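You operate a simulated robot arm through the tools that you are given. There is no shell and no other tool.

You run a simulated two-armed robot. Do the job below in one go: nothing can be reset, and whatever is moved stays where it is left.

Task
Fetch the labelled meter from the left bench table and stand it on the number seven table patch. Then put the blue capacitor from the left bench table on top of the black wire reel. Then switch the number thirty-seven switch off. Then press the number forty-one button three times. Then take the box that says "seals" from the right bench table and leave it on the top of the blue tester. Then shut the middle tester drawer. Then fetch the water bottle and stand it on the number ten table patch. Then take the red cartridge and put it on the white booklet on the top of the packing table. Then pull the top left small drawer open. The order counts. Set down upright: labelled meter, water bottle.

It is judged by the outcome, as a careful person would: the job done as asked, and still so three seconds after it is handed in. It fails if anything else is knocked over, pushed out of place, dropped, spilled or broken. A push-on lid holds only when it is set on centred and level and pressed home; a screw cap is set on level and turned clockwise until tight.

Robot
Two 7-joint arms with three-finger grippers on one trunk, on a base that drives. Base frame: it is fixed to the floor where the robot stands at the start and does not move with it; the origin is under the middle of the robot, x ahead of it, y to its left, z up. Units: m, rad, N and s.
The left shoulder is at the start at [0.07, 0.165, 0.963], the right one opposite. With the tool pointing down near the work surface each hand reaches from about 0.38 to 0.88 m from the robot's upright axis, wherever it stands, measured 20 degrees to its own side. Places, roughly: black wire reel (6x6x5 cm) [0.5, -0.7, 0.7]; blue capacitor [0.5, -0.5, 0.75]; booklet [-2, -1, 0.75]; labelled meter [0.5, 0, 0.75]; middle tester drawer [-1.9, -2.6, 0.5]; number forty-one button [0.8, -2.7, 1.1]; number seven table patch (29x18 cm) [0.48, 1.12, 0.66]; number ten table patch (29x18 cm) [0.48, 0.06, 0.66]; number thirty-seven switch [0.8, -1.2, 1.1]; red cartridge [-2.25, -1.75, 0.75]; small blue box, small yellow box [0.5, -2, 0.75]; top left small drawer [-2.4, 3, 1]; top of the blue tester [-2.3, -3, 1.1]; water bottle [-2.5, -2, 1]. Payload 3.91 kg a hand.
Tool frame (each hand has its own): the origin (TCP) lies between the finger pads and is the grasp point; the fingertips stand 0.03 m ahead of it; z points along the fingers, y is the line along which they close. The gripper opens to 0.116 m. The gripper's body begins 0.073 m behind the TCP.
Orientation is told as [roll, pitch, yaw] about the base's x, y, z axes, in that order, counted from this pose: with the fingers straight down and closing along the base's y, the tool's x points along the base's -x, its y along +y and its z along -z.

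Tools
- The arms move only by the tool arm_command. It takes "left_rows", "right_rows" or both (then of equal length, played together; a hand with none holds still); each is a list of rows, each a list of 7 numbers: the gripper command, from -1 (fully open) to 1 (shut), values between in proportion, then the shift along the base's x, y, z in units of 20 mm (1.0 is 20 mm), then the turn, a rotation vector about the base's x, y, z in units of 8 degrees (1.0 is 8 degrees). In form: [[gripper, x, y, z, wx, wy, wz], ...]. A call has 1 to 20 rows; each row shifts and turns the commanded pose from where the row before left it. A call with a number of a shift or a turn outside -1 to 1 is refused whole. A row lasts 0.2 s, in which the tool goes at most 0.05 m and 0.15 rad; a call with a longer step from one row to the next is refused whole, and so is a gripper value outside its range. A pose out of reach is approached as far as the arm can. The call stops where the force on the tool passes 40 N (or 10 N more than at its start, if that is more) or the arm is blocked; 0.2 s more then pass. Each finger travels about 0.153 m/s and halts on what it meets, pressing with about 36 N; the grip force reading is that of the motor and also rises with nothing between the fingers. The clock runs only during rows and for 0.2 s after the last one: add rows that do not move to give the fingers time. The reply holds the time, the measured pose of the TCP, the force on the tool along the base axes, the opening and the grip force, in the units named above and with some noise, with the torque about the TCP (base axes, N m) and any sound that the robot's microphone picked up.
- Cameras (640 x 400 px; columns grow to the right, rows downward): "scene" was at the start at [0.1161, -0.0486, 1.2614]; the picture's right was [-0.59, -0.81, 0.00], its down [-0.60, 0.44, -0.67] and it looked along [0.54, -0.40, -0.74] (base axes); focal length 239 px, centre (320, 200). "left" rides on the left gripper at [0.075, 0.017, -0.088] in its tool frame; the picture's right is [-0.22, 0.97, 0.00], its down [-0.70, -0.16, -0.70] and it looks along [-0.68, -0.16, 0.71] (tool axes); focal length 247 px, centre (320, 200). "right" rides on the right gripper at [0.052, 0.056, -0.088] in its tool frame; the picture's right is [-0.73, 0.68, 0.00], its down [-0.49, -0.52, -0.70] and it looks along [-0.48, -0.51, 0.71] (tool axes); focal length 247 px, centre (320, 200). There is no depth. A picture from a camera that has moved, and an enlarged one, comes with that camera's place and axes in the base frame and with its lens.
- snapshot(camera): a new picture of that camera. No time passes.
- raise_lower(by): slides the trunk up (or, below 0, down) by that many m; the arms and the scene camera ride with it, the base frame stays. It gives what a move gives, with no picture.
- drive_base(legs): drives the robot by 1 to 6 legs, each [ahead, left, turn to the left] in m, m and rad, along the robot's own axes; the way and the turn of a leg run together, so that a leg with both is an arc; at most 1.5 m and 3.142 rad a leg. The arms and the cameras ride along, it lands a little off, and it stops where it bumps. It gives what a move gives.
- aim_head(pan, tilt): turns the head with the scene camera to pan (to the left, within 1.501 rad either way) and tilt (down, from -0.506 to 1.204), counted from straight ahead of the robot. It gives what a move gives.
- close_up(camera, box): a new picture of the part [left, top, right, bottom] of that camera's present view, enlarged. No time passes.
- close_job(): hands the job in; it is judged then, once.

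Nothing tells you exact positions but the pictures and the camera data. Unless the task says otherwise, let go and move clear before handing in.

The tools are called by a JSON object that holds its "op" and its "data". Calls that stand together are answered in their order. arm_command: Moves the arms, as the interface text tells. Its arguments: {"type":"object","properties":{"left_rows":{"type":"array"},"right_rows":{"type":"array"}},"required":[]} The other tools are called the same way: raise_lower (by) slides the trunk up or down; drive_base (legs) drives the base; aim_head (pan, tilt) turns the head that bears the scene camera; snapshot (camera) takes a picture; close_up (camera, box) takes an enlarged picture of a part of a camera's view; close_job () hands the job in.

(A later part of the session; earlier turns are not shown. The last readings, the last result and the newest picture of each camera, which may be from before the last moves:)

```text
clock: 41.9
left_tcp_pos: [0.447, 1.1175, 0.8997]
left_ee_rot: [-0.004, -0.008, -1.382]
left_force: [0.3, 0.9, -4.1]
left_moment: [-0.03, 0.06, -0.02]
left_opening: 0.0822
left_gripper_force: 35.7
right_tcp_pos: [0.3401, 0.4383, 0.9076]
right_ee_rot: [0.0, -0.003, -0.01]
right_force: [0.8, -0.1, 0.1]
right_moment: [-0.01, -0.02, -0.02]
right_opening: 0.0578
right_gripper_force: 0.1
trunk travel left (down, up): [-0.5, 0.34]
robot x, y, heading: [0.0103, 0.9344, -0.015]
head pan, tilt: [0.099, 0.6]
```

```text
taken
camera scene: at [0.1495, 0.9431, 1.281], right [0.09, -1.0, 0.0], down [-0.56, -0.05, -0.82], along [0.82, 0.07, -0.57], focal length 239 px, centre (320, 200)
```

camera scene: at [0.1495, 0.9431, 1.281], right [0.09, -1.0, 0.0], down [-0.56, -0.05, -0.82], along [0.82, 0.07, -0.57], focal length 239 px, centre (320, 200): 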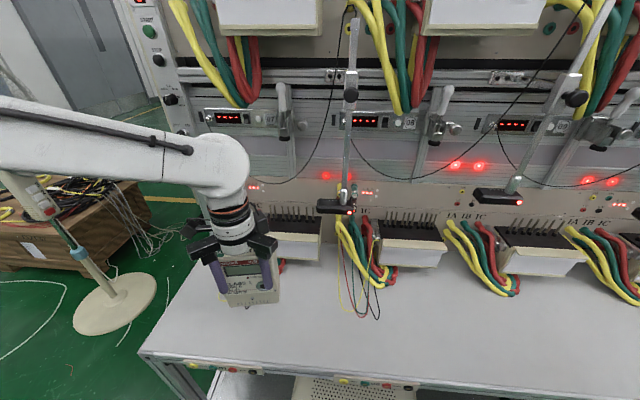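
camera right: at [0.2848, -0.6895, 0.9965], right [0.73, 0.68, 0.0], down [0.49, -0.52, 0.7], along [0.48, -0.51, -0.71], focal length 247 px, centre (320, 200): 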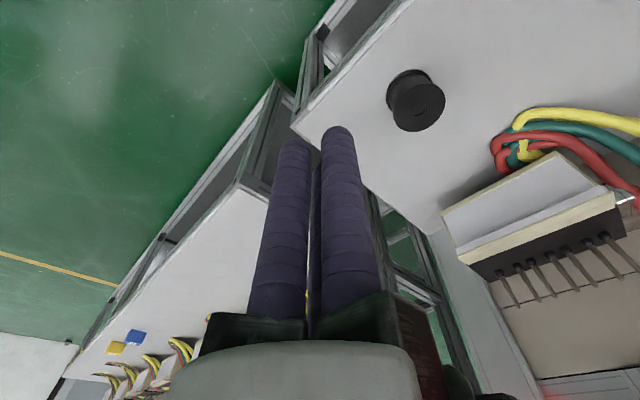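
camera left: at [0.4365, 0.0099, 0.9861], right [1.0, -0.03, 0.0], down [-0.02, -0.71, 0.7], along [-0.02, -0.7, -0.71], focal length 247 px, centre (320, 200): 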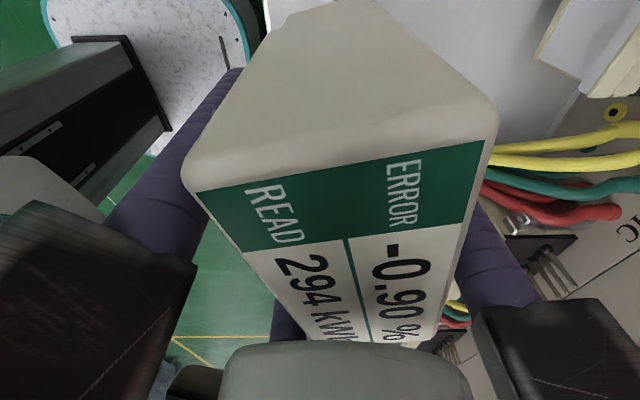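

The plate reads "07" for the leftmost station and the meter now hangs right before it. I'll check the area beneath with the wrist camera, then lower it.

{"op": "snapshot", "data": {"camera": "left"}}

{"op": "close_up", "data": {"camera": "scene", "box": [140, 90, 460, 290]}}

```text
taken
camera left: at [0.4482, 1.1946, 0.9861], right [1.0, -0.04, 0.0], down [-0.02, -0.71, 0.7], along [-0.03, -0.7, -0.71], focal length 247 px, centre (320, 200)
```

left: 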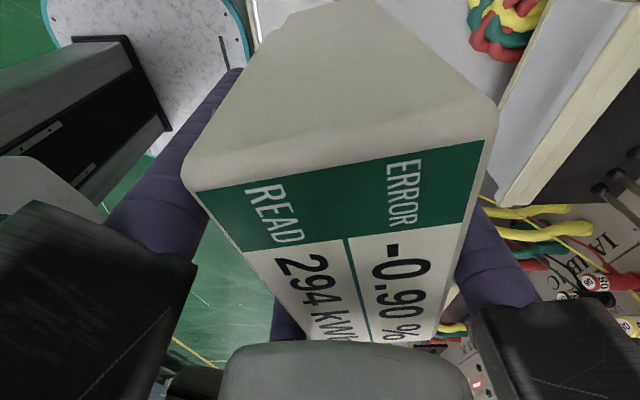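

```text
2.00 times, centred on (300, 190) of scene
camera zoom: at [0.1495, 0.9431, 1.281], right [0.09, -1.0, 0.0], down [-0.56, -0.05, -0.82], along [0.82, 0.07, -0.57], focal length 479 px, centre (360, 220)
```

zoom: 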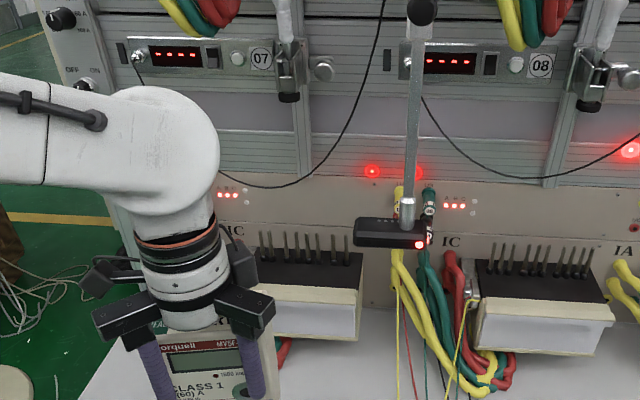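

{"op": "arm_command", "data": {"left_rows": [[1, 0.5, 0, 0, 0, 0, 0], [1, 0.5, 0, -0.5, 0, 0, 0], [1, 0, 0, -1, 0, 0, 0], [1, 0, 0, -1, 0, 0, 0], [1, 0, 0, -1, 0, 0, 0], [1, 0, 0, -1, 0, 0, 0], [1, 0, 0, -0.8, 0, 0, 0], [1, 0, 0, -0.6, 0, 0, 0], [1, 0, 0, -0.4, 0, 0, 0], [1, 0, 0, -0.2, 0, 0, 0], [1, 0, 0, 0, 0, 0, 0]]}}

{"op": "snapshot", "data": {"camera": "left"}}

{"op": "close_up", "data": {"camera": "scene", "box": [140, 170, 340, 370]}}

```text
clock: 44.3
left_tcp_pos: [0.4654, 1.1184, 0.7695]
left_ee_rot: [-0.004, -0.004, -1.383]
left_force: [0.4, 0.6, -4.5]
left_moment: [0.0, 0.07, -0.02]
left_opening: 0.0822
left_gripper_force: 36.6
right_tcp_pos: [0.3408, 0.4398, 0.9075]
right_ee_rot: [-0.004, -0.002, -0.011]
right_force: [0.6, 0.6, 0.6]
right_moment: [0.02, 0.03, -0.02]
right_opening: 0.0579
right_gripper_force: 0.0
trunk travel left (down, up): [-0.5, 0.34]
robot x, y, heading: [0.0087, 0.9389, -0.009]
head pan, tilt: [0.099, 0.6]
```

```text
taken
camera left: at [0.4682, 1.1942, 0.856], right [1.0, -0.04, 0.0], down [-0.02, -0.71, 0.7], along [-0.03, -0.7, -0.71], focal length 247 px, centre (320, 200)
```

left: 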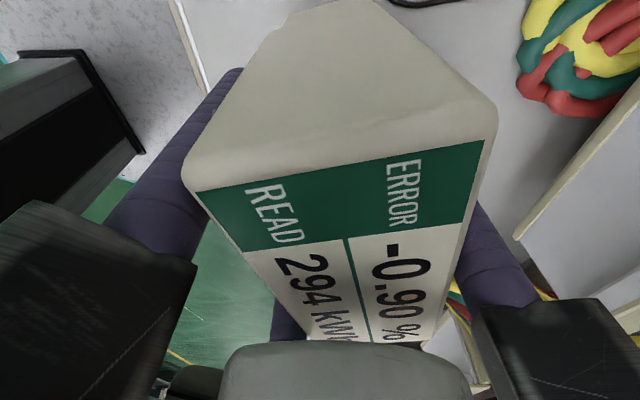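

```text
2.00 times, centred on (240, 270) of scene
camera zoom: at [0.1494, 0.943, 1.281], right [0.09, -1.0, 0.0], down [-0.56, -0.05, -0.82], along [0.82, 0.07, -0.57], focal length 479 px, centre (480, 60)
```

zoom: 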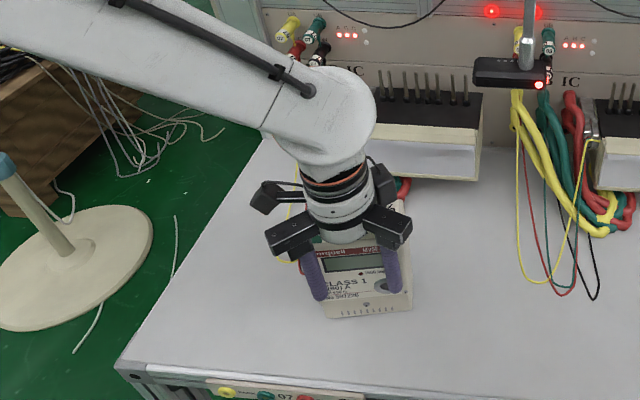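

{"op": "arm_command", "data": {"left_rows": [[1, 0, 0, -0.15, 0, 0, 0], [1, 0, 0, -0.1, 0, 0, 0], [1, 0, 0, 0, 0, 0, 0]]}}

```text
clock: 45.1
left_tcp_pos: [0.466, 1.1174, 0.7652]
left_ee_rot: [0.0, -0.006, -1.382]
left_force: [0.1, 1.0, 10.3]
left_moment: [0.19, -0.31, -0.11]
left_opening: 0.0821
left_gripper_force: 35.7
right_tcp_pos: [0.3395, 0.4399, 0.9078]
right_ee_rot: [0.0, -0.001, -0.012]
right_force: [-0.1, 0.1, 0.4]
right_moment: [0.02, -0.01, -0.02]
right_opening: 0.058
right_gripper_force: 0.1
trunk travel left (down, up): [-0.5, 0.34]
robot x, y, heading: [0.0085, 0.9397, -0.011]
head pan, tilt: [0.099, 0.6]
```

The meter is on the table. Releasing gently and rising.

{"op": "arm_command", "data": {"left_rows": [[-0.3, 0, 0, 0.02, 0, 0, 0], [-0.5, 0, 0, 0, 0, 0, 0], [-0.8, 0, 0, 0, 0, 0, 0], [-1, 0, 0, 0, 0, 0, 0], [-1, 0, 0, 0, 0, 0, 0], [-1, 0, 0, 0.5, 0, 0, 0], [-1, 0, 0, 0.8, 0, 0, 0], [-1, 0, 0, 1, 0, 0, 0], [-1, 0, 0, 1, 0, 0, 0], [-1, 0, 0, 1, 0, 0, 0], [-1, 0, 0, 1, 0, 0, 0], [-1, 0, 0, 1, 0, 0, 0], [-1, 0, 0, 1, 0, 0, 0], [-1, 0, 0, 1, 0, 0, 0]]}}

{"op": "snapshot", "data": {"camera": "scene"}}

{"op": "snapshot", "data": {"camera": "left"}}

```text
clock: 48.1
left_tcp_pos: [0.4649, 1.1169, 0.9309]
left_ee_rot: [0.0, -0.005, -1.383]
left_force: [0.0, -0.2, -0.8]
left_moment: [-0.02, -0.01, 0.02]
left_opening: 0.1159
left_gripper_force: 0.1
right_tcp_pos: [0.3401, 0.4387, 0.9093]
right_ee_rot: [-0.002, -0.002, -0.011]
right_force: [-0.8, 0.8, -0.6]
right_moment: [0.01, -0.03, 0.02]
right_opening: 0.058
right_gripper_force: 0.0
trunk travel left (down, up): [-0.5, 0.34]
robot x, y, heading: [0.0092, 0.9365, -0.011]
head pan, tilt: [0.099, 0.6]
```

```text
taken
camera scene: at [0.149, 0.9433, 1.281], right [0.09, -1.0, 0.0], down [-0.56, -0.05, -0.83], along [0.82, 0.07, -0.56], focal length 239 px, centre (320, 200)
```

scene: 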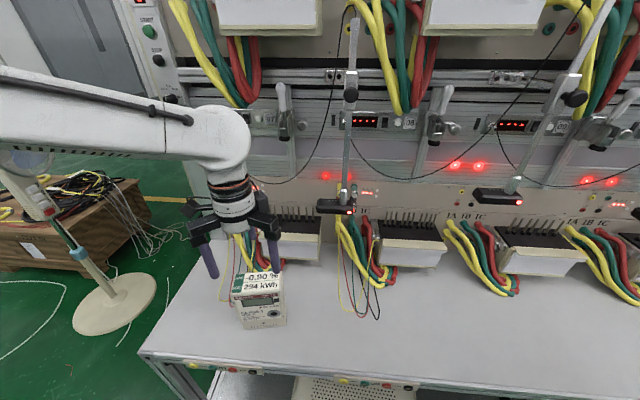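

```text
taken
camera left: at [0.4676, 1.195, 1.0178], right [1.0, -0.04, 0.0], down [-0.03, -0.71, 0.7], along [-0.03, -0.7, -0.71], focal length 247 px, centre (320, 200)
```

left: 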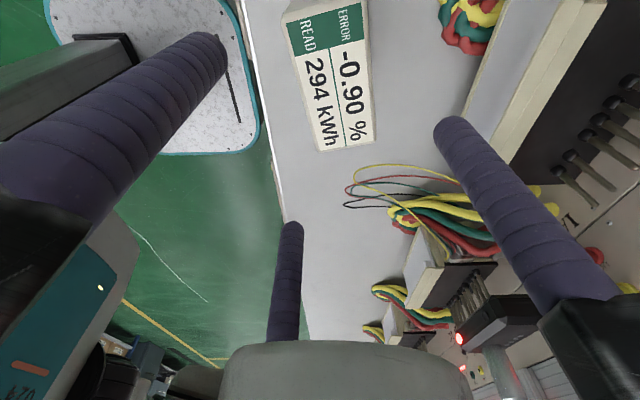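

The meter stands upright before station 07. Now I'll pull the left arm back to neutral and drive right to bring the right hand near the capacitor and reel.

{"op": "arm_command", "data": {"left_rows": [[-0.5, -0.5, 0, 0.2, 0, 0, 1], [-0.5, -0.5, 0, 0.2, 0, 0, 1], [-0.5, -0.5, 0, 0, 0, 0, 1], [-0.5, -0.5, 0, 0, 0, 0, 1], [-0.5, 0, 0, 0, 0, 0, 1], [-0.5, 0, 0, 0, 0, 0, 1], [-0.5, 0, 0, 0, 0, 0, 1], [-0.5, 0, 0, 0, 0, 0, 1], [-0.5, 0, 0, 0, 0, 0, 1], [-0.5, 0, 0, 0, 0, 0, 0.9]]}}

{"op": "drive_base", "data": {"legs": [[0, -1.26, 0.011]]}}

{"op": "aim_head", "data": {"pan": -0.4, "tilt": 0.8}}

{"op": "snapshot", "data": {"camera": "scene"}}

{"op": "snapshot", "data": {"camera": "right"}}

```text
clock: 50.3
left_tcp_pos: [0.4256, 1.1177, 0.9395]
left_ee_rot: [-0.003, -0.005, 0.003]
left_force: [-1.0, -0.2, 0.4]
left_moment: [0.03, -0.03, -0.03]
left_opening: 0.0869
left_gripper_force: 0.0
right_tcp_pos: [0.3407, 0.4397, 0.9073]
right_ee_rot: [-0.001, -0.002, -0.009]
right_force: [0.0, 0.4, 0.0]
right_moment: [0.0, -0.03, 0.0]
right_opening: 0.0581
right_gripper_force: 0.0
trunk travel left (down, up): [-0.5, 0.34]
robot x, y, heading: [0.0088, 0.9376, -0.015]
head pan, tilt: [0.099, 0.6]
```

```text
clock: 56.6
left_tcp_pos: [0.4078, -0.1347, 0.9386]
left_ee_rot: [-0.002, -0.006, -0.005]
left_force: [-0.2, -0.2, -0.7]
left_moment: [0.03, 0.0, -0.04]
left_opening: 0.087
left_gripper_force: 0.0
right_tcp_pos: [0.3184, -0.8123, 0.9075]
right_ee_rot: [0.001, -0.003, -0.015]
right_force: [0.3, -0.3, -0.4]
right_moment: [0.02, 0.02, -0.01]
right_opening: 0.0581
right_gripper_force: 0.0
trunk travel left (down, up): [-0.5, 0.34]
robot x, y, heading: [-0.01, -0.3138, -0.018]
head pan, tilt: [0.099, 0.6]
```

```text
clock: 57.6
left_tcp_pos: [0.408, -0.1347, 0.9389]
left_ee_rot: [-0.003, -0.006, -0.004]
left_force: [0.2, 0.3, -0.5]
left_moment: [0.01, 0.01, 0.03]
left_opening: 0.0869
left_gripper_force: 0.0
right_tcp_pos: [0.3182, -0.8122, 0.9092]
right_ee_rot: [-0.002, -0.002, -0.016]
right_force: [0.3, -0.2, 0.2]
right_moment: [0.01, 0.0, 0.0]
right_opening: 0.0581
right_gripper_force: 0.0
trunk travel left (down, up): [-0.5, 0.34]
robot x, y, heading: [-0.0105, -0.3101, -0.015]
head pan, tilt: [-0.4, 0.799]
```

```text
taken
camera scene: at [0.1156, -0.3478, 1.2642], right [-0.4, -0.91, 0.0], down [-0.66, 0.29, -0.7], along [0.64, -0.28, -0.72], focal length 239 px, centre (320, 200)
```

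scene: 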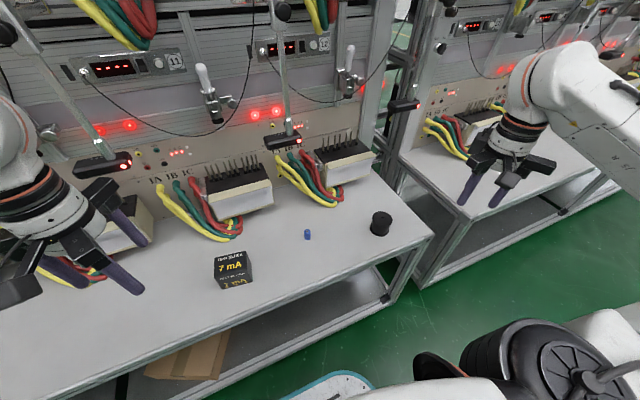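

```text
taken
camera right: at [0.2676, -0.7547, 0.9965], right [0.74, 0.67, 0.0], down [0.48, -0.53, 0.7], along [0.47, -0.52, -0.71], focal length 247 px, centre (320, 200)
```

right: 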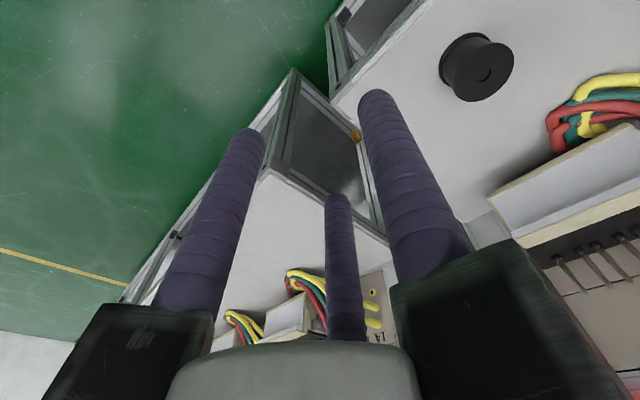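

{"op": "close_up", "data": {"camera": "scene", "box": [280, 190, 440, 290]}}

```text
4.00 times, centred on (360, 240) of scene
camera zoom: at [0.1156, -0.3478, 1.2642], right [-0.4, -0.91, 0.0], down [-0.66, 0.29, -0.7], along [0.64, -0.28, -0.72], focal length 957 px, centre (160, 40)
```

zoom: 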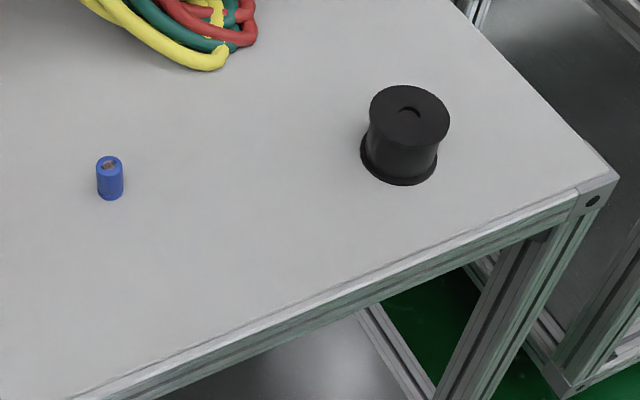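

Capacitor stands near [0.522, -0.484] (2 cm wide, 3 cm tall), and the reel's top centre is near [0.459, -0.70, 0.712]. Moving the right hand above the capacitor.

{"op": "arm_command", "data": {"right_rows": [[0, 0.599, 0.965, 0, 0, 0, 0.1], [0, 0.599, 0.965, 0, 0, 0, 0], [0, 0.599, 0.965, 0, 0, 0, 0], [0, 0.599, 0.965, 0, 0, 0, 0], [0, 0.599, 0.965, 0, 0, 0, 0], [0, 0.599, 0.965, 0, 0, 0, 0], [0, 0.599, 0.965, 0, 0, 0, 0], [0, 0.599, 0.965, 0, 0, 0, 0], [0, 0.599, 0.965, 0, 0, 0, 0], [0, 0.599, 0.965, 0, 0, 0, 0], [0, 0.599, 0.965, 0, 0, 0, 0], [0, 0.599, 0.965, 0, 0, 0, 0], [0, 0.599, 0.965, 0, 0, 0, 0], [0, 0.599, 0.965, 0, 0, 0, 0], [0, 0.599, 0.965, -0.5, 0, 0, 0], [0, 0.599, 0.965, -0.5, 0, 0, 0], [0, 0.599, 0.965, -0.5, 0, 0, 0], [0, 0, 0, -1, 0, 0, 0], [0, 0, 0, -1, 0, 0, 0], [0, 0, 0, 0, 0, 0, 0]]}}

{"op": "snapshot", "data": {"camera": "right"}}

{"op": "close_up", "data": {"camera": "scene", "box": [240, 160, 440, 285]}}

```text
clock: 61.8
left_tcp_pos: [0.4066, -0.1354, 0.939]
left_ee_rot: [-0.003, -0.005, -0.005]
left_force: [0.3, -0.8, 0.3]
left_moment: [0.03, 0.01, -0.01]
left_opening: 0.087
left_gripper_force: 0.0
right_tcp_pos: [0.5231, -0.4853, 0.8382]
right_ee_rot: [0.0, 0.0, -0.003]
right_force: [-0.1, -0.3, -0.2]
right_moment: [0.03, -0.01, -0.01]
right_opening: 0.0581
right_gripper_force: 0.1
trunk travel left (down, up): [-0.5, 0.34]
robot x, y, heading: [-0.0135, -0.3105, -0.021]
head pan, tilt: [-0.4, 0.799]
```

```text
taken
camera right: at [0.4706, -0.4276, 0.9267], right [0.73, 0.68, 0.0], down [0.48, -0.52, 0.7], along [0.48, -0.51, -0.71], focal length 247 px, centre (320, 200)
```

right: 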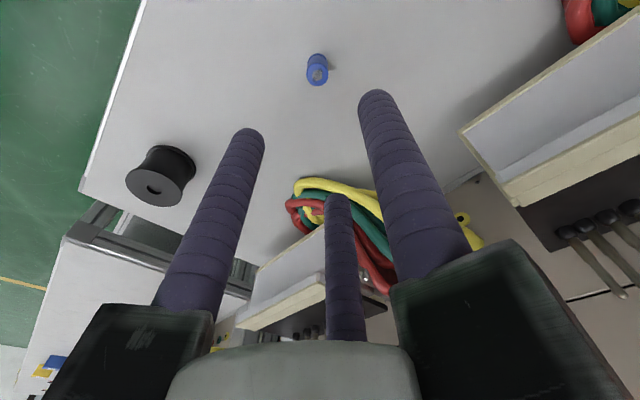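

```text
3.20 times, centred on (340, 222) of scene
camera zoom: at [0.1154, -0.3482, 1.2642], right [-0.41, -0.91, 0.0], down [-0.66, 0.29, -0.7], along [0.64, -0.28, -0.72], focal length 766 px, centre (256, 128)
```

zoom: 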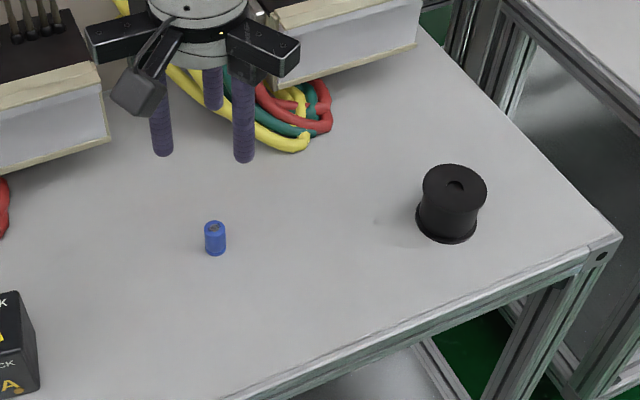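

{"op": "arm_command", "data": {"right_rows": [[0, -0.08, 0.06, -1, 0, 0, 0], [0, 0, 0, -1, 0, 0, 0], [0, 0, 0, -1, 0, 0, 0], [0, 0, 0, -1, 0, 0, 0], [0, 0, 0, -1, 0, 0, 0], [0, 0, 0, -1, 0, 0, 0], [0, 0, 0, -0.7, 0, 0, 0], [0, 0, 0, -0.3, 0, 0, 0], [0, 0, 0, 0, 0, 0, 0]]}}

{"op": "snapshot", "data": {"camera": "right"}}

{"op": "close_up", "data": {"camera": "scene", "box": [240, 160, 440, 285]}}

```text
clock: 63.8
left_tcp_pos: [0.4074, -0.1351, 0.9404]
left_ee_rot: [-0.002, -0.007, -0.006]
left_force: [0.6, 0.1, 1.0]
left_moment: [-0.04, -0.02, 0.0]
left_opening: 0.0868
left_gripper_force: 0.1
right_tcp_pos: [0.5204, -0.4826, 0.6978]
right_ee_rot: [-0.002, -0.002, -0.001]
right_force: [-0.9, 0.2, -0.7]
right_moment: [0.01, -0.01, -0.01]
right_opening: 0.0584
right_gripper_force: 0.0
trunk travel left (down, up): [-0.5, 0.34]
robot x, y, heading: [-0.0054, -0.3127, -0.02]
head pan, tilt: [-0.4, 0.799]
```

```text
taken
camera right: at [0.469, -0.426, 0.7858], right [0.73, 0.68, 0.0], down [0.48, -0.52, 0.7], along [0.48, -0.51, -0.71], focal length 247 px, centre (320, 200)
```

right: 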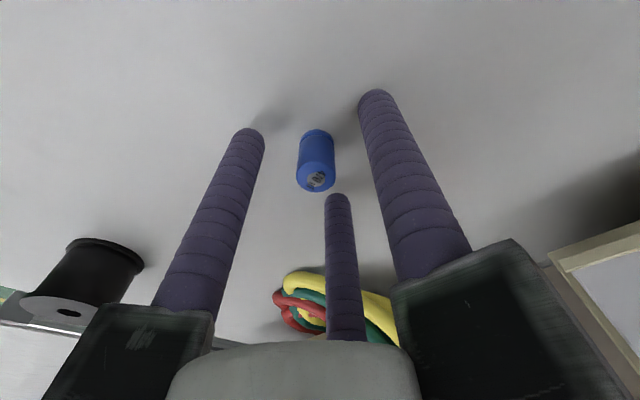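

```text
3.20 times, centred on (340, 222) of scene
camera zoom: at [0.1156, -0.3478, 1.2642], right [-0.41, -0.91, 0.0], down [-0.66, 0.29, -0.7], along [0.64, -0.28, -0.72], focal length 766 px, centre (256, 128)
```

zoom: 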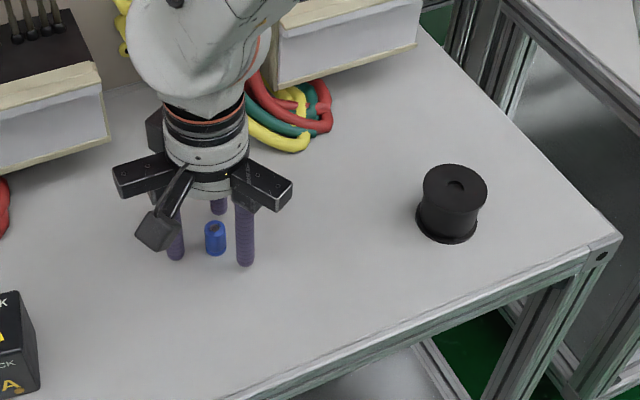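

{"op": "arm_command", "data": {"right_rows": [[0.3, 0, 0, 0, 0, 0, 0], [0.5, 0, 0, 0, 0, 0, 0], [0.6, 0, 0, 0, 0, 0, 0], [0.8, 0, 0, 0, 0, 0, 0], [1, 0, 0, 0, 0, 0, 0], [1, 0, 0, 0, 0, 0, 0]]}}

{"op": "snapshot", "data": {"camera": "right"}}

```text
clock: 65.2
left_tcp_pos: [0.4076, -0.1345, 0.9389]
left_ee_rot: [-0.004, -0.006, -0.006]
left_force: [-0.4, 0.4, -0.3]
left_moment: [0.01, 0.01, 0.01]
left_opening: 0.0871
left_gripper_force: 0.0
right_tcp_pos: [0.5211, -0.483, 0.6986]
right_ee_rot: [-0.002, -0.002, -0.002]
right_force: [1.3, 0.1, 0.3]
right_moment: [0.04, 0.0, 0.02]
right_opening: 0.0176
right_gripper_force: 36.1
trunk travel left (down, up): [-0.5, 0.34]
robot x, y, heading: [-0.012, -0.3087, -0.018]
head pan, tilt: [-0.4, 0.799]
```

```text
taken
camera right: at [0.469, -0.426, 0.7859], right [0.73, 0.68, 0.0], down [0.48, -0.52, 0.7], along [0.48, -0.51, -0.71], focal length 247 px, centre (320, 200)
```

right: 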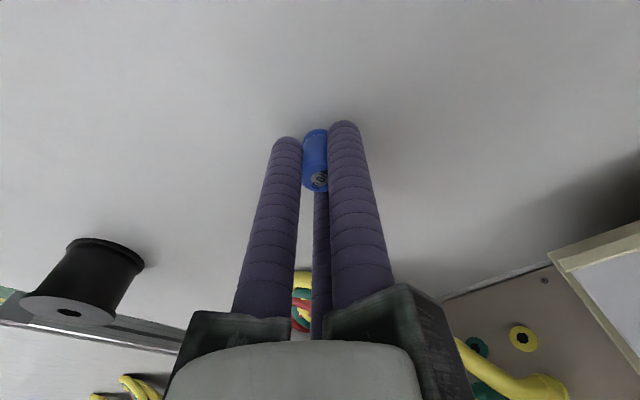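

{"op": "arm_command", "data": {"right_rows": [[1, 0, 0, 0.5, 0, 0, 0], [1, 0, 0, 1, 0, 0, 0], [1, 0, 0, 1, 0, 0, 0], [1, 0, 0, 1, 0, 0, 0], [1, 0, 0, 1, 0, 0, 0], [1, 0, 0, 1, 0, 0, 0], [1, -0.26, -0.91, 0, 0, 0, 0], [1, -0.26, -0.91, 0, 0, 0, 0], [1, -0.26, -0.91, 0, 0, 0, 0], [1, -0.26, -0.91, 0, 0, 0, 0], [1, -0.26, -0.91, 0, 0, 0, 0], [1, -0.26, -0.91, 0, 0, 0, 0], [1, -0.26, -0.91, 0, 0, 0, 0], [1, -0.26, -0.91, 0, 0, 0, 0], [1, -0.26, -0.91, 0, 0, 0, 0], [1, -0.26, -0.91, 0, 0, 0, 0], [1, -0.26, -0.91, 0, 0, 0, 0], [1, -0.26, -0.91, 0, 0, 0, 0], [1, 0, 0, 0, 0, 0, 0]]}}

{"op": "snapshot", "data": {"camera": "right"}}

{"op": "close_up", "data": {"camera": "scene", "box": [280, 140, 440, 260]}}

```text
clock: 69.2
left_tcp_pos: [0.4073, -0.1346, 0.9397]
left_ee_rot: [-0.005, -0.004, -0.005]
left_force: [-1.0, -0.2, 0.3]
left_moment: [-0.01, 0.01, -0.01]
left_opening: 0.0868
left_gripper_force: 0.2
right_tcp_pos: [0.4595, -0.7007, 0.8088]
right_ee_rot: [-0.004, 0.0, -0.002]
right_force: [-0.5, -0.1, -0.8]
right_moment: [-0.02, 0.02, 0.0]
right_opening: 0.0173
right_gripper_force: 36.0
trunk travel left (down, up): [-0.5, 0.34]
robot x, y, heading: [-0.0112, -0.312, -0.016]
head pan, tilt: [-0.4, 0.799]
```

```text
taken
camera right: at [0.4072, -0.6444, 0.8968], right [0.73, 0.68, 0.0], down [0.48, -0.52, 0.7], along [0.48, -0.51, -0.71], focal length 247 px, centre (320, 200)
```

right: 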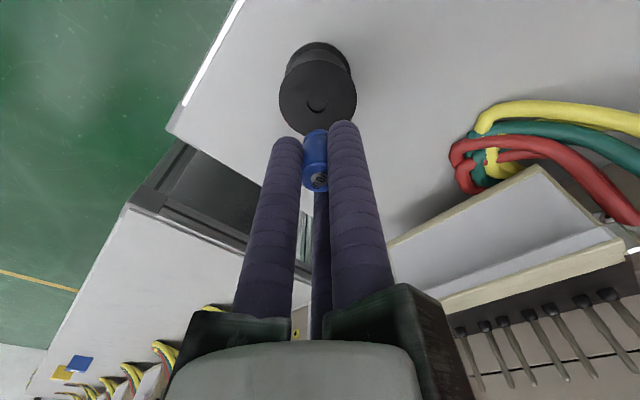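

```text
3.33 times, centred on (360, 200) of scene
camera zoom: at [0.1157, -0.3474, 1.2641], right [-0.41, -0.91, 0.0], down [-0.66, 0.29, -0.7], along [0.64, -0.28, -0.72], focal length 798 px, centre (187, 200)
```

zoom: 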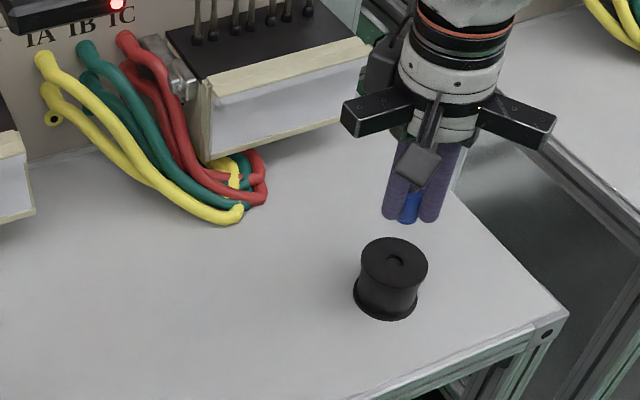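

{"op": "arm_command", "data": {"right_rows": [[1, -0.05, 0, -0.8, 0, 0, 0], [1, 0, 0, -0.8, 0, 0, 0], [1, 0, 0, -0.6, 0, 0, 0], [1, 0, 0, -0.35, 0, 0, 0], [1, 0, 0, 0, 0, 0, 0]]}}

{"op": "close_up", "data": {"camera": "scene", "box": [340, 180, 420, 250]}}

{"op": "snapshot", "data": {"camera": "right"}}

```text
clock: 70.4
left_tcp_pos: [0.4072, -0.135, 0.9389]
left_ee_rot: [-0.003, -0.005, -0.005]
left_force: [1.1, -0.3, 0.0]
left_moment: [0.01, 0.03, -0.02]
left_opening: 0.0872
left_gripper_force: 0.1
right_tcp_pos: [0.4575, -0.7011, 0.7569]
right_ee_rot: [-0.002, 0.0, -0.002]
right_force: [0.5, -0.6, 0.3]
right_moment: [-0.02, -0.01, 0.01]
right_opening: 0.0174
right_gripper_force: 36.1
trunk travel left (down, up): [-0.5, 0.34]
robot x, y, heading: [-0.012, -0.3117, -0.015]
head pan, tilt: [-0.4, 0.799]
```

```text
5.71 times, centred on (380, 215) of scene
camera zoom: at [0.1155, -0.3477, 1.2642], right [-0.41, -0.91, 0.0], down [-0.66, 0.29, -0.7], along [0.64, -0.28, -0.72], focal length 1367 px, centre (-23, 114)
```

zoom: 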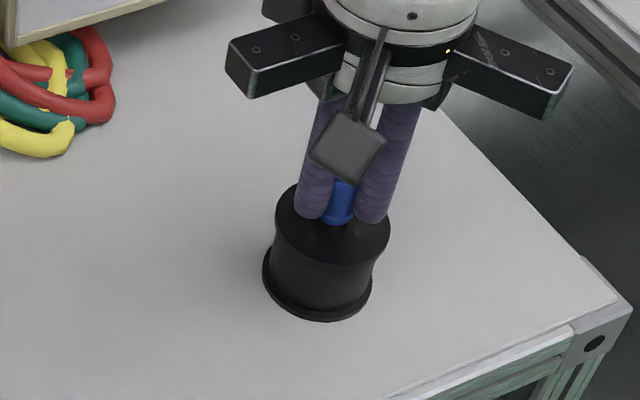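

```text
taken
camera right: at [0.406, -0.6444, 0.8456], right [0.73, 0.68, 0.0], down [0.48, -0.52, 0.7], along [0.48, -0.51, -0.71], focal length 247 px, centre (320, 200)
```

right: 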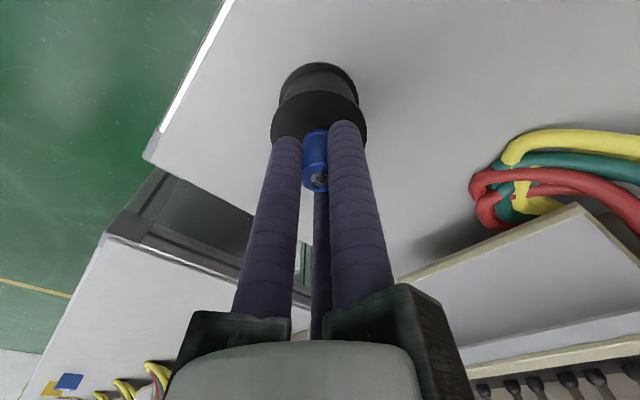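

{"op": "arm_command", "data": {"right_rows": [[1, 0, 0, -0.1, 0, 0, 0], [1, 0, 0, -0.1, 0, 0, 0], [1, 0, 0, -0.07, 0, 0, 0], [1, 0, 0, 0, 0, 0, 0]]}}

```text
clock: 71.4
left_tcp_pos: [0.407, -0.1349, 0.9392]
left_ee_rot: [-0.003, -0.005, -0.006]
left_force: [-0.2, -0.1, -0.2]
left_moment: [-0.05, 0.01, 0.0]
left_opening: 0.0869
left_gripper_force: 0.1
right_tcp_pos: [0.4561, -0.7016, 0.7514]
right_ee_rot: [-0.002, 0.0, -0.001]
right_force: [-0.1, -0.6, -0.3]
right_moment: [-0.02, 0.02, -0.01]
right_opening: 0.0173
right_gripper_force: 35.7
trunk travel left (down, up): [-0.5, 0.34]
robot x, y, heading: [-0.0095, -0.3073, -0.018]
head pan, tilt: [-0.4, 0.799]
```

{"op": "arm_command", "data": {"right_rows": [[1, 0.06, 0, -0.05, 0, 0, 0], [1, 0, 0, -0.05, 0, 0, 0], [1, 0, 0, 0, 0, 0, 0]]}}

{"op": "arm_command", "data": {"right_rows": [[1, 0, 0, -0.05, 0, 0, 0], [1, 0, 0, -0.05, 0, 0, 0], [1, 0, 0, 0, 0, 0, 0]]}}

```text
clock: 72.2
left_tcp_pos: [0.4078, -0.134, 0.9388]
left_ee_rot: [-0.004, -0.006, -0.005]
left_force: [-0.1, 0.8, -1.1]
left_moment: [0.01, 0.0, 0.02]
left_opening: 0.0871
left_gripper_force: 0.0
right_tcp_pos: [0.4586, -0.7015, 0.7493]
right_ee_rot: [-0.002, -0.003, -0.002]
right_force: [-0.1, -0.5, -0.4]
right_moment: [0.0, 0.0, 0.0]
right_opening: 0.0174
right_gripper_force: 35.8
trunk travel left (down, up): [-0.5, 0.34]
robot x, y, heading: [-0.0134, -0.3126, -0.017]
head pan, tilt: [-0.4, 0.799]
```

```text
clock: 73.0
left_tcp_pos: [0.4078, -0.1346, 0.9392]
left_ee_rot: [-0.004, -0.005, -0.005]
left_force: [0.1, -1.2, -0.5]
left_moment: [-0.01, 0.03, 0.0]
left_opening: 0.0871
left_gripper_force: 0.1
right_tcp_pos: [0.4584, -0.7007, 0.7487]
right_ee_rot: [-0.003, -0.002, -0.003]
right_force: [-0.4, 0.6, -1.0]
right_moment: [0.01, -0.02, 0.02]
right_opening: 0.0176
right_gripper_force: 35.9
trunk travel left (down, up): [-0.5, 0.34]
robot x, y, heading: [-0.0133, -0.3076, -0.017]
head pan, tilt: [-0.4, 0.799]
```

{"op": "arm_command", "data": {"right_rows": [[1, 0, 0, -0.05, 0, 0, 0], [1, 0, 0, -0.05, 0, 0, 0], [1, 0, 0, 0, 0, 0, 0]]}}

{"op": "close_up", "data": {"camera": "right", "box": [240, 60, 400, 200]}}

```text
clock: 73.8
left_tcp_pos: [0.4067, -0.1343, 0.9388]
left_ee_rot: [-0.005, -0.007, -0.006]
left_force: [0.3, 0.1, -0.3]
left_moment: [-0.01, 0.0, 0.02]
left_opening: 0.087
left_gripper_force: 0.0
right_tcp_pos: [0.4588, -0.7018, 0.7478]
right_ee_rot: [-0.002, -0.002, -0.003]
right_force: [-0.2, -1.1, 12.6]
right_moment: [-0.03, -0.02, -0.01]
right_opening: 0.0173
right_gripper_force: 35.9
trunk travel left (down, up): [-0.5, 0.34]
robot x, y, heading: [-0.0099, -0.3123, -0.015]
head pan, tilt: [-0.4, 0.799]
```

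```text
2.86 times, centred on (320, 130) of right
camera zoom: at [0.4069, -0.6442, 0.8352], right [0.73, 0.68, 0.0], down [0.48, -0.52, 0.7], along [0.48, -0.52, -0.71], focal length 706 px, centre (320, 400)
```

zoom: 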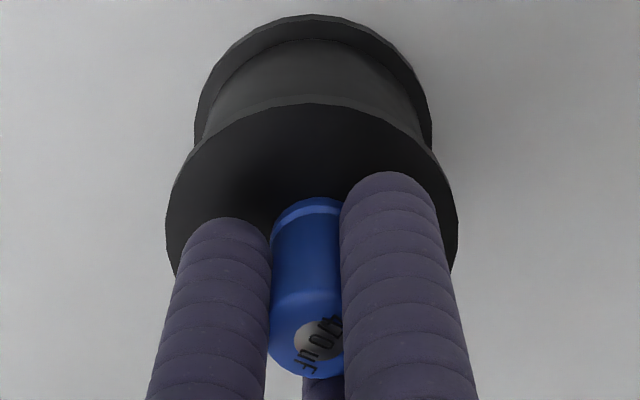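

Contact with the reel's top. Releasing slowly and rising.

{"op": "arm_command", "data": {"right_rows": [[0.75, 0, 0, 0.02, 0, 0, 0], [0.6, 0, 0, 0, 0, 0, 0], [0.4, 0, 0, 0, 0, 0, 0], [0.2, 0, 0, 0, 0, 0, 0], [0.0, 0, 0, 0, 0, 0, 0], [0, 0, 0, 0.4, 0, 0, 0], [0, 0, 0, 0.8, 0, 0, 0], [0, 0, 0, 1, 0, 0, 0], [0, 0, 0, 1, 0, 0, 0], [0, 0, 0, 1, 0, 0, 0], [0, 0, 0, 1, 0, 0, 0], [0, 0, 0, 1, 0, 0, 0], [0, 0, 0, 0, 0, 0, 0]]}}

{"op": "snapshot", "data": {"camera": "right"}}

{"op": "close_up", "data": {"camera": "scene", "box": [320, 160, 440, 250]}}

```text
clock: 76.6
left_tcp_pos: [0.4075, -0.1349, 0.9384]
left_ee_rot: [-0.002, -0.005, -0.005]
left_force: [-0.2, 0.3, 0.7]
left_moment: [0.01, -0.03, 0.0]
left_opening: 0.0871
left_gripper_force: 0.0
right_tcp_pos: [0.4578, -0.703, 0.8715]
right_ee_rot: [-0.003, -0.001, -0.001]
right_force: [0.5, -0.3, -0.9]
right_moment: [-0.01, -0.03, 0.01]
right_opening: 0.0581
right_gripper_force: 0.0
trunk travel left (down, up): [-0.5, 0.34]
robot x, y, heading: [-0.0115, -0.3129, -0.017]
head pan, tilt: [-0.4, 0.799]
```

```text
taken
camera right: at [0.4076, -0.6452, 0.9589], right [0.73, 0.68, 0.0], down [0.48, -0.52, 0.7], along [0.48, -0.51, -0.71], focal length 247 px, centre (320, 200)
```

right: 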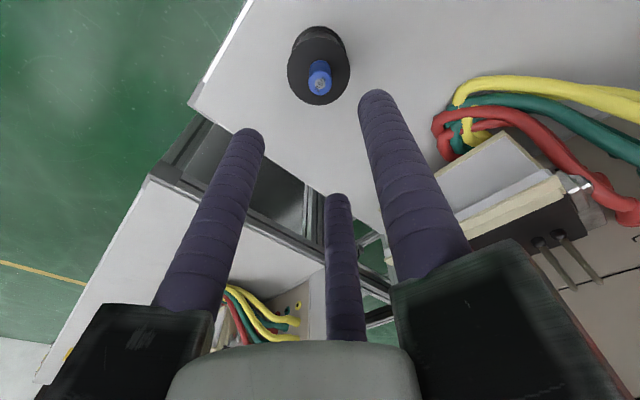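

```text
4.44 times, centred on (380, 205) of scene
camera zoom: at [0.1158, -0.3482, 1.2641], right [-0.41, -0.91, 0.0], down [-0.66, 0.29, -0.7], along [0.64, -0.28, -0.72], focal length 1064 px, centre (53, 178)
```

zoom: 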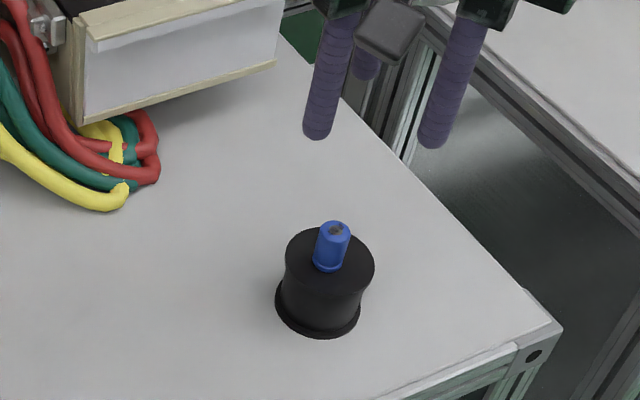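

The capacitor stands centred on the reel. Next is switch 37: I'll retract the right hand and drive right along to the second bench.

{"op": "arm_command", "data": {"right_rows": [[0, 0, 0, 1, 0, 0, 0], [0, -0.5, 0, 1, 0, 0, 0], [0, -1, 0, 1, 0, 0, 0], [0, -1, 0, 0.5, 0, 0, 0], [0, -1, 0, 0, 0, 0, 0], [0, -1, 0, 0, 0, 0, 0]]}}

{"op": "drive_base", "data": {"legs": [[0.0, -0.7, 0.017]]}}

{"op": "aim_head", "data": {"pan": -0.2, "tilt": 0.3}}

{"op": "snapshot", "data": {"camera": "scene"}}

```text
clock: 78.0
left_tcp_pos: [0.4073, -0.134, 0.9375]
left_ee_rot: [-0.005, -0.004, -0.006]
left_force: [0.5, -0.2, 0.2]
left_moment: [-0.02, -0.05, 0.03]
left_opening: 0.0871
left_gripper_force: 0.2
right_tcp_pos: [0.377, -0.7093, 0.9321]
right_ee_rot: [0.05, -0.013, -0.002]
right_force: [-0.5, 0.3, 0.0]
right_moment: [-0.01, 0.03, 0.03]
right_opening: 0.0579
right_gripper_force: 0.0
right hand out of reach, approached as far as the arm can: row 6
trunk travel left (down, up): [-0.5, 0.34]
robot x, y, heading: [-0.0125, -0.3105, -0.018]
head pan, tilt: [-0.4, 0.799]
```

```text
clock: 81.8
left_tcp_pos: [0.3971, -0.8228, 0.9392]
left_ee_rot: [-0.002, -0.005, 0.012]
left_force: [-0.2, -0.8, 0.1]
left_moment: [0.01, -0.02, 0.01]
left_opening: 0.0869
left_gripper_force: 0.0
right_tcp_pos: [0.3725, -1.4015, 0.927]
right_ee_rot: [0.05, 0.001, 0.005]
right_force: [0.2, 0.4, -0.6]
right_moment: [-0.01, 0.04, -0.02]
right_opening: 0.0579
right_gripper_force: 0.1
trunk travel left (down, up): [-0.5, 0.34]
robot x, y, heading: [-0.0175, -1.0063, -0.002]
head pan, tilt: [-0.4, 0.799]
```

```text
clock: 82.7
left_tcp_pos: [0.3983, -0.8223, 0.9385]
left_ee_rot: [-0.005, -0.006, 0.011]
left_force: [-0.3, -0.3, 0.0]
left_moment: [0.01, -0.01, -0.01]
left_opening: 0.0868
left_gripper_force: 0.0
right_tcp_pos: [0.3718, -1.4016, 0.9269]
right_ee_rot: [0.056, 0.0, 0.002]
right_force: [0.2, 0.4, 0.0]
right_moment: [0.03, -0.02, 0.0]
right_opening: 0.058
right_gripper_force: 0.1
trunk travel left (down, up): [-0.5, 0.34]
robot x, y, heading: [-0.0177, -1.0071, -0.001]
head pan, tilt: [-0.201, 0.3]
```

```text
taken
camera scene: at [0.1259, -1.0273, 1.3084], right [-0.2, -0.98, 0.0], down [-0.29, 0.06, -0.95], along [0.93, -0.19, -0.3], focal length 239 px, centre (320, 200)
```

scene: 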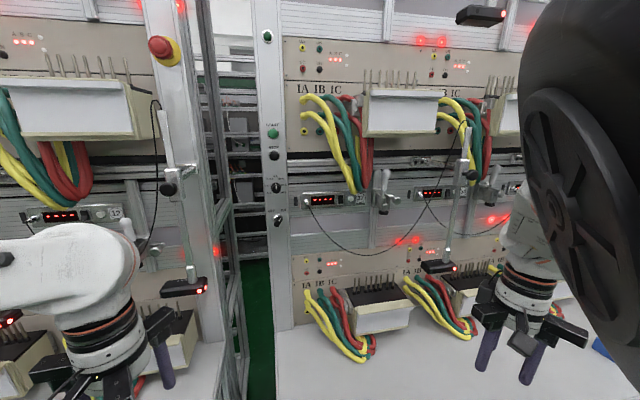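

{"op": "close_up", "data": {"camera": "scene", "box": [270, 160, 510, 260]}}

{"op": "close_up", "data": {"camera": "scene", "box": [290, 180, 390, 220]}}

```text
2.67 times, centred on (390, 210) of scene
camera zoom: at [0.1259, -1.0273, 1.3084], right [-0.2, -0.98, 0.0], down [-0.29, 0.06, -0.95], along [0.93, -0.19, -0.3], focal length 638 px, centre (133, 173)
```

zoom: 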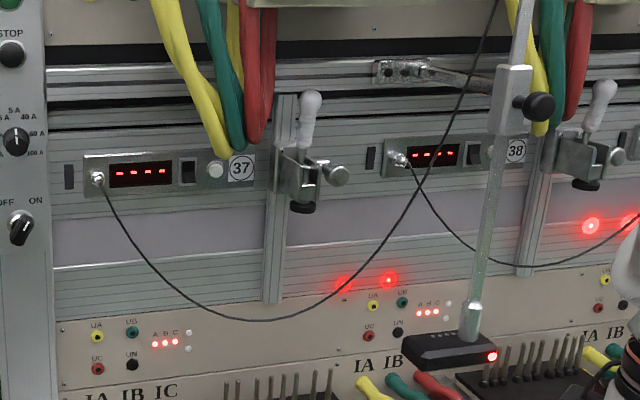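

```text
6.40 times, centred on (340, 200) of scene
camera zoom: at [0.1259, -1.0273, 1.3084], right [-0.2, -0.98, 0.0], down [-0.29, 0.06, -0.95], along [0.93, -0.19, -0.3], focal length 1531 px, centre (192, 200)
```

zoom: 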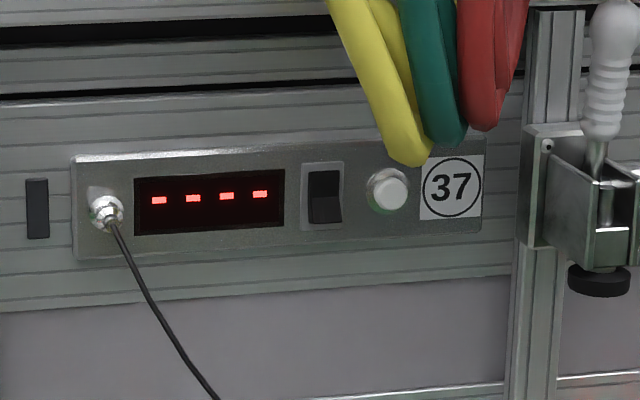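

Station 37's plate is visible, with a black rocker switch between the display and the white button. I'll zoom in to see which half of the rocker sticks out.

{"op": "close_up", "data": {"camera": "scene", "box": [328, 186, 368, 211]}}

{"op": "close_up", "data": {"camera": "scene", "box": [410, 175, 490, 225]}}

{"op": "raise_lower", "data": {"by": 0.15}}

{"op": "snapshot", "data": {"camera": "scene"}}

{"op": "close_up", "data": {"camera": "scene", "box": [270, 220, 430, 320]}}

```text
16.00 times, centred on (348, 198) of scene
camera zoom: at [0.1259, -1.0273, 1.3084], right [-0.2, -0.98, 0.0], down [-0.29, 0.06, -0.95], along [0.93, -0.19, -0.3], focal length 3828 px, centre (-128, 224)
```

zoom: 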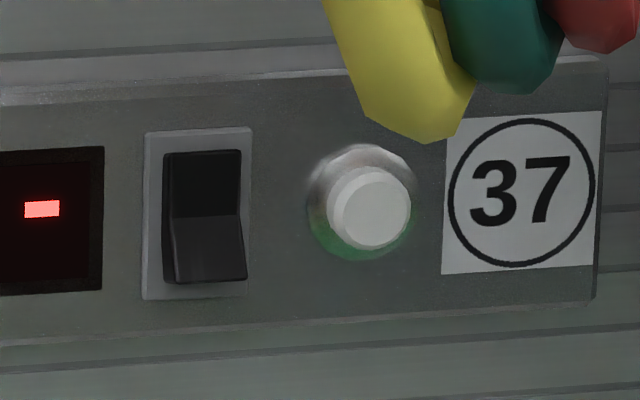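

```text
8.00 times, centred on (450, 200) of scene
camera zoom: at [0.1259, -1.0273, 1.3084], right [-0.2, -0.98, 0.0], down [-0.29, 0.06, -0.95], along [0.93, -0.19, -0.3], focal length 1914 px, centre (-720, 200)
```

zoom: 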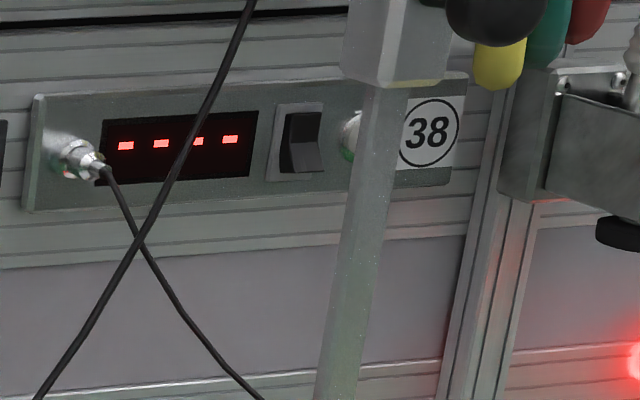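

```text
clock: 84.5
left_tcp_pos: [0.3968, -0.8215, 1.0889]
left_ee_rot: [-0.003, -0.005, 0.01]
left_force: [-0.3, -0.1, -0.7]
left_moment: [0.01, 0.01, -0.01]
left_opening: 0.0872
left_gripper_force: 0.0
right_tcp_pos: [0.3734, -1.4008, 1.0781]
right_ee_rot: [0.054, 0.001, 0.003]
right_force: [-0.4, -0.7, -1.3]
right_moment: [0.0, 0.02, -0.01]
right_opening: 0.0584
right_gripper_force: 0.1
trunk travel left (down, up): [-0.65, 0.19]
robot x, y, heading: [-0.0175, -1.0101, -0.003]
head pan, tilt: [-0.201, 0.3]
```

```text
taken
camera scene: at [0.126, -1.0272, 1.4584], right [-0.2, -0.98, 0.0], down [-0.29, 0.06, -0.96], along [0.94, -0.19, -0.3], focal length 239 px, centre (320, 200)
```

scene: 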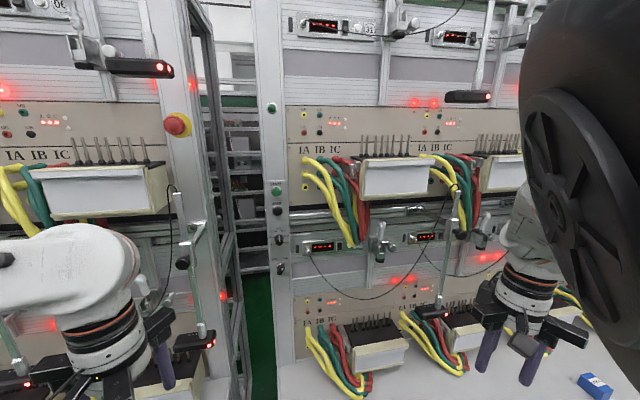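

```text
4.00 times, centred on (350, 270) of scene
camera zoom: at [0.126, -1.0272, 1.4584], right [-0.2, -0.98, 0.0], down [-0.29, 0.06, -0.96], along [0.94, -0.19, -0.3], focal length 957 px, centre (200, -80)
```

zoom: 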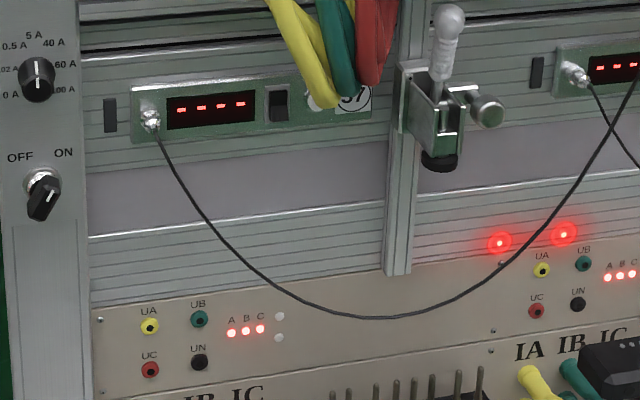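

{"op": "close_up", "data": {"camera": "scene", "box": [320, 231, 360, 256]}}

```text
16.00 times, centred on (340, 244) of scene
camera zoom: at [0.126, -1.0272, 1.4584], right [-0.2, -0.98, 0.0], down [-0.29, 0.06, -0.96], along [0.94, -0.19, -0.3], focal length 3828 px, centre (0, -496)
```

zoom: 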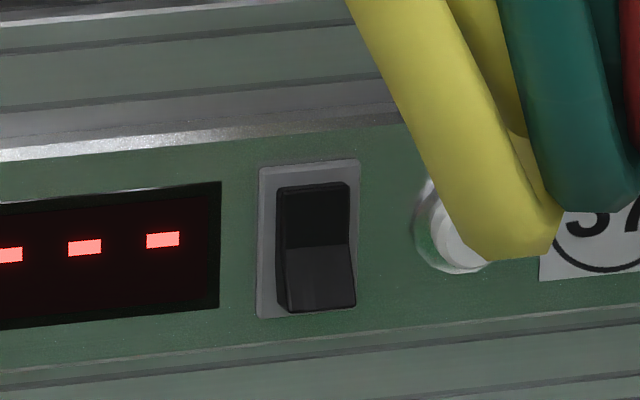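

The rocker 37 has its lower half standing out (upper half pressed in = on), at about [0.757, -1.218, 1.105]. I'll turn the right hand to point forward and slightly up, staying clear of the hanging wires, to push the lower half.

{"op": "arm_command", "data": {"right_rows": [[0.5, 0.45, 0.65, 0, -0.39, 0, 0], [1, 0.45, 0.65, 0, 0, -0.95, 0], [1, 0.45, 0.65, 0, 0, -0.95, 0], [1, 0.45, 0.65, 0, 0, -0.95, 0], [1, 0.45, 0.65, 0, 0, -0.95, 0], [1, 0.45, 0.65, 0, 0, -0.95, 0], [1, 0.45, 0.65, 0, 0, -0.95, 0], [1, 0.45, 0.65, 0, 0, -0.95, 0], [1, 0.45, 0.65, 0, 0, -0.95, 0], [1, 0.45, 0.65, 0, 0, -0.95, 0], [1, 0.45, 0.65, 0, 0, -0.95, 0], [1, 0.45, 0.65, 0, 0, -0.95, 0], [1, 0.45, 0.65, 0, 0, -0.95, 0], [1, 0.45, 0.65, 0, 0, -0.95, 0], [1, 0, 0, 0, 0, 0, 0]]}}

{"op": "snapshot", "data": {"camera": "right"}}

{"op": "snapshot", "data": {"camera": "scene"}}

```text
clock: 87.7
left_tcp_pos: [0.3981, -0.8228, 1.0883]
left_ee_rot: [-0.004, -0.006, 0.011]
left_force: [-0.5, 0.5, 0.1]
left_moment: [-0.01, 0.01, 0.02]
left_opening: 0.0869
left_gripper_force: 0.1
right_tcp_pos: [0.5421, -1.3423, 1.0573]
right_ee_rot: [0.146, -1.192, -0.154]
right_force: [0.6, 0.3, -0.2]
right_moment: [-0.03, -0.02, 0.01]
right_opening: 0.0091
right_gripper_force: 36.1
right hand out of reach, approached as far as the arm can: row 2, 3, 4, 5, 6, 8, 9, 10, 11, 12, 13, 14
trunk travel left (down, up): [-0.65, 0.19]
robot x, y, heading: [-0.02, -1.0087, -0.001]
head pan, tilt: [-0.201, 0.3]
```

```text
taken
camera right: at [0.443, -1.283, 1.0436], right [0.28, 0.64, 0.72], down [-0.48, -0.55, 0.68], along [0.83, -0.54, 0.15], focal length 247 px, centre (320, 200)
```

right: 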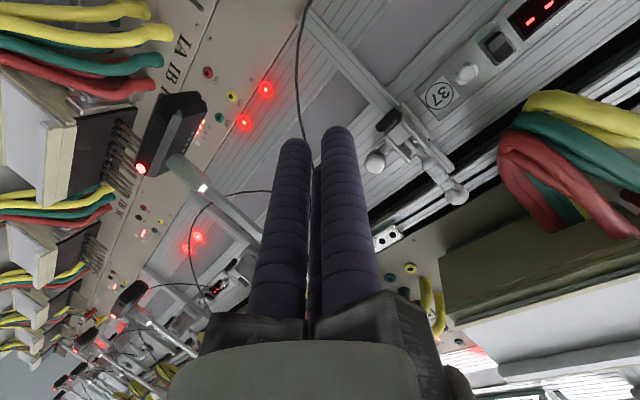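

```text
taken
camera scene: at [0.1261, -1.0273, 1.4585], right [-0.2, -0.98, 0.0], down [-0.29, 0.06, -0.96], along [0.94, -0.19, -0.3], focal length 239 px, centre (320, 200)
```

scene: 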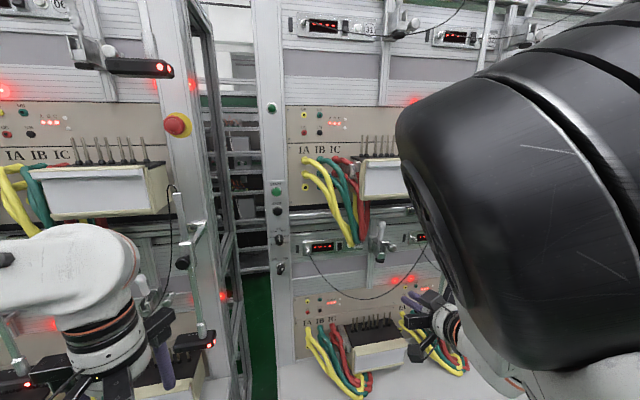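

{"op": "arm_command", "data": {"right_rows": [[1, 0, 0, 0, 0, 0, 0], [1, 0, 0, 0, 0, 0, 0], [1, 0, 0, 0, 0, 0, 0], [1, 0, 0, 0, 0, 0, 0], [1, 0, 0, 0, 0, 0, 0]]}}

```text
clock: 88.9
left_tcp_pos: [0.3974, -0.8222, 1.0878]
left_ee_rot: [-0.003, -0.004, 0.011]
left_force: [-0.5, 0.3, -0.2]
left_moment: [0.01, 0.03, -0.03]
left_opening: 0.087
left_gripper_force: 0.2
right_tcp_pos: [0.5416, -1.3428, 1.054]
right_ee_rot: [0.145, -1.187, -0.153]
right_force: [-0.3, 0.6, -0.2]
right_moment: [0.0, 0.02, -0.01]
right_opening: 0.0092
right_gripper_force: 35.9
trunk travel left (down, up): [-0.65, 0.19]
robot x, y, heading: [-0.0195, -1.0062, -0.007]
head pan, tilt: [-0.201, 0.3]
```

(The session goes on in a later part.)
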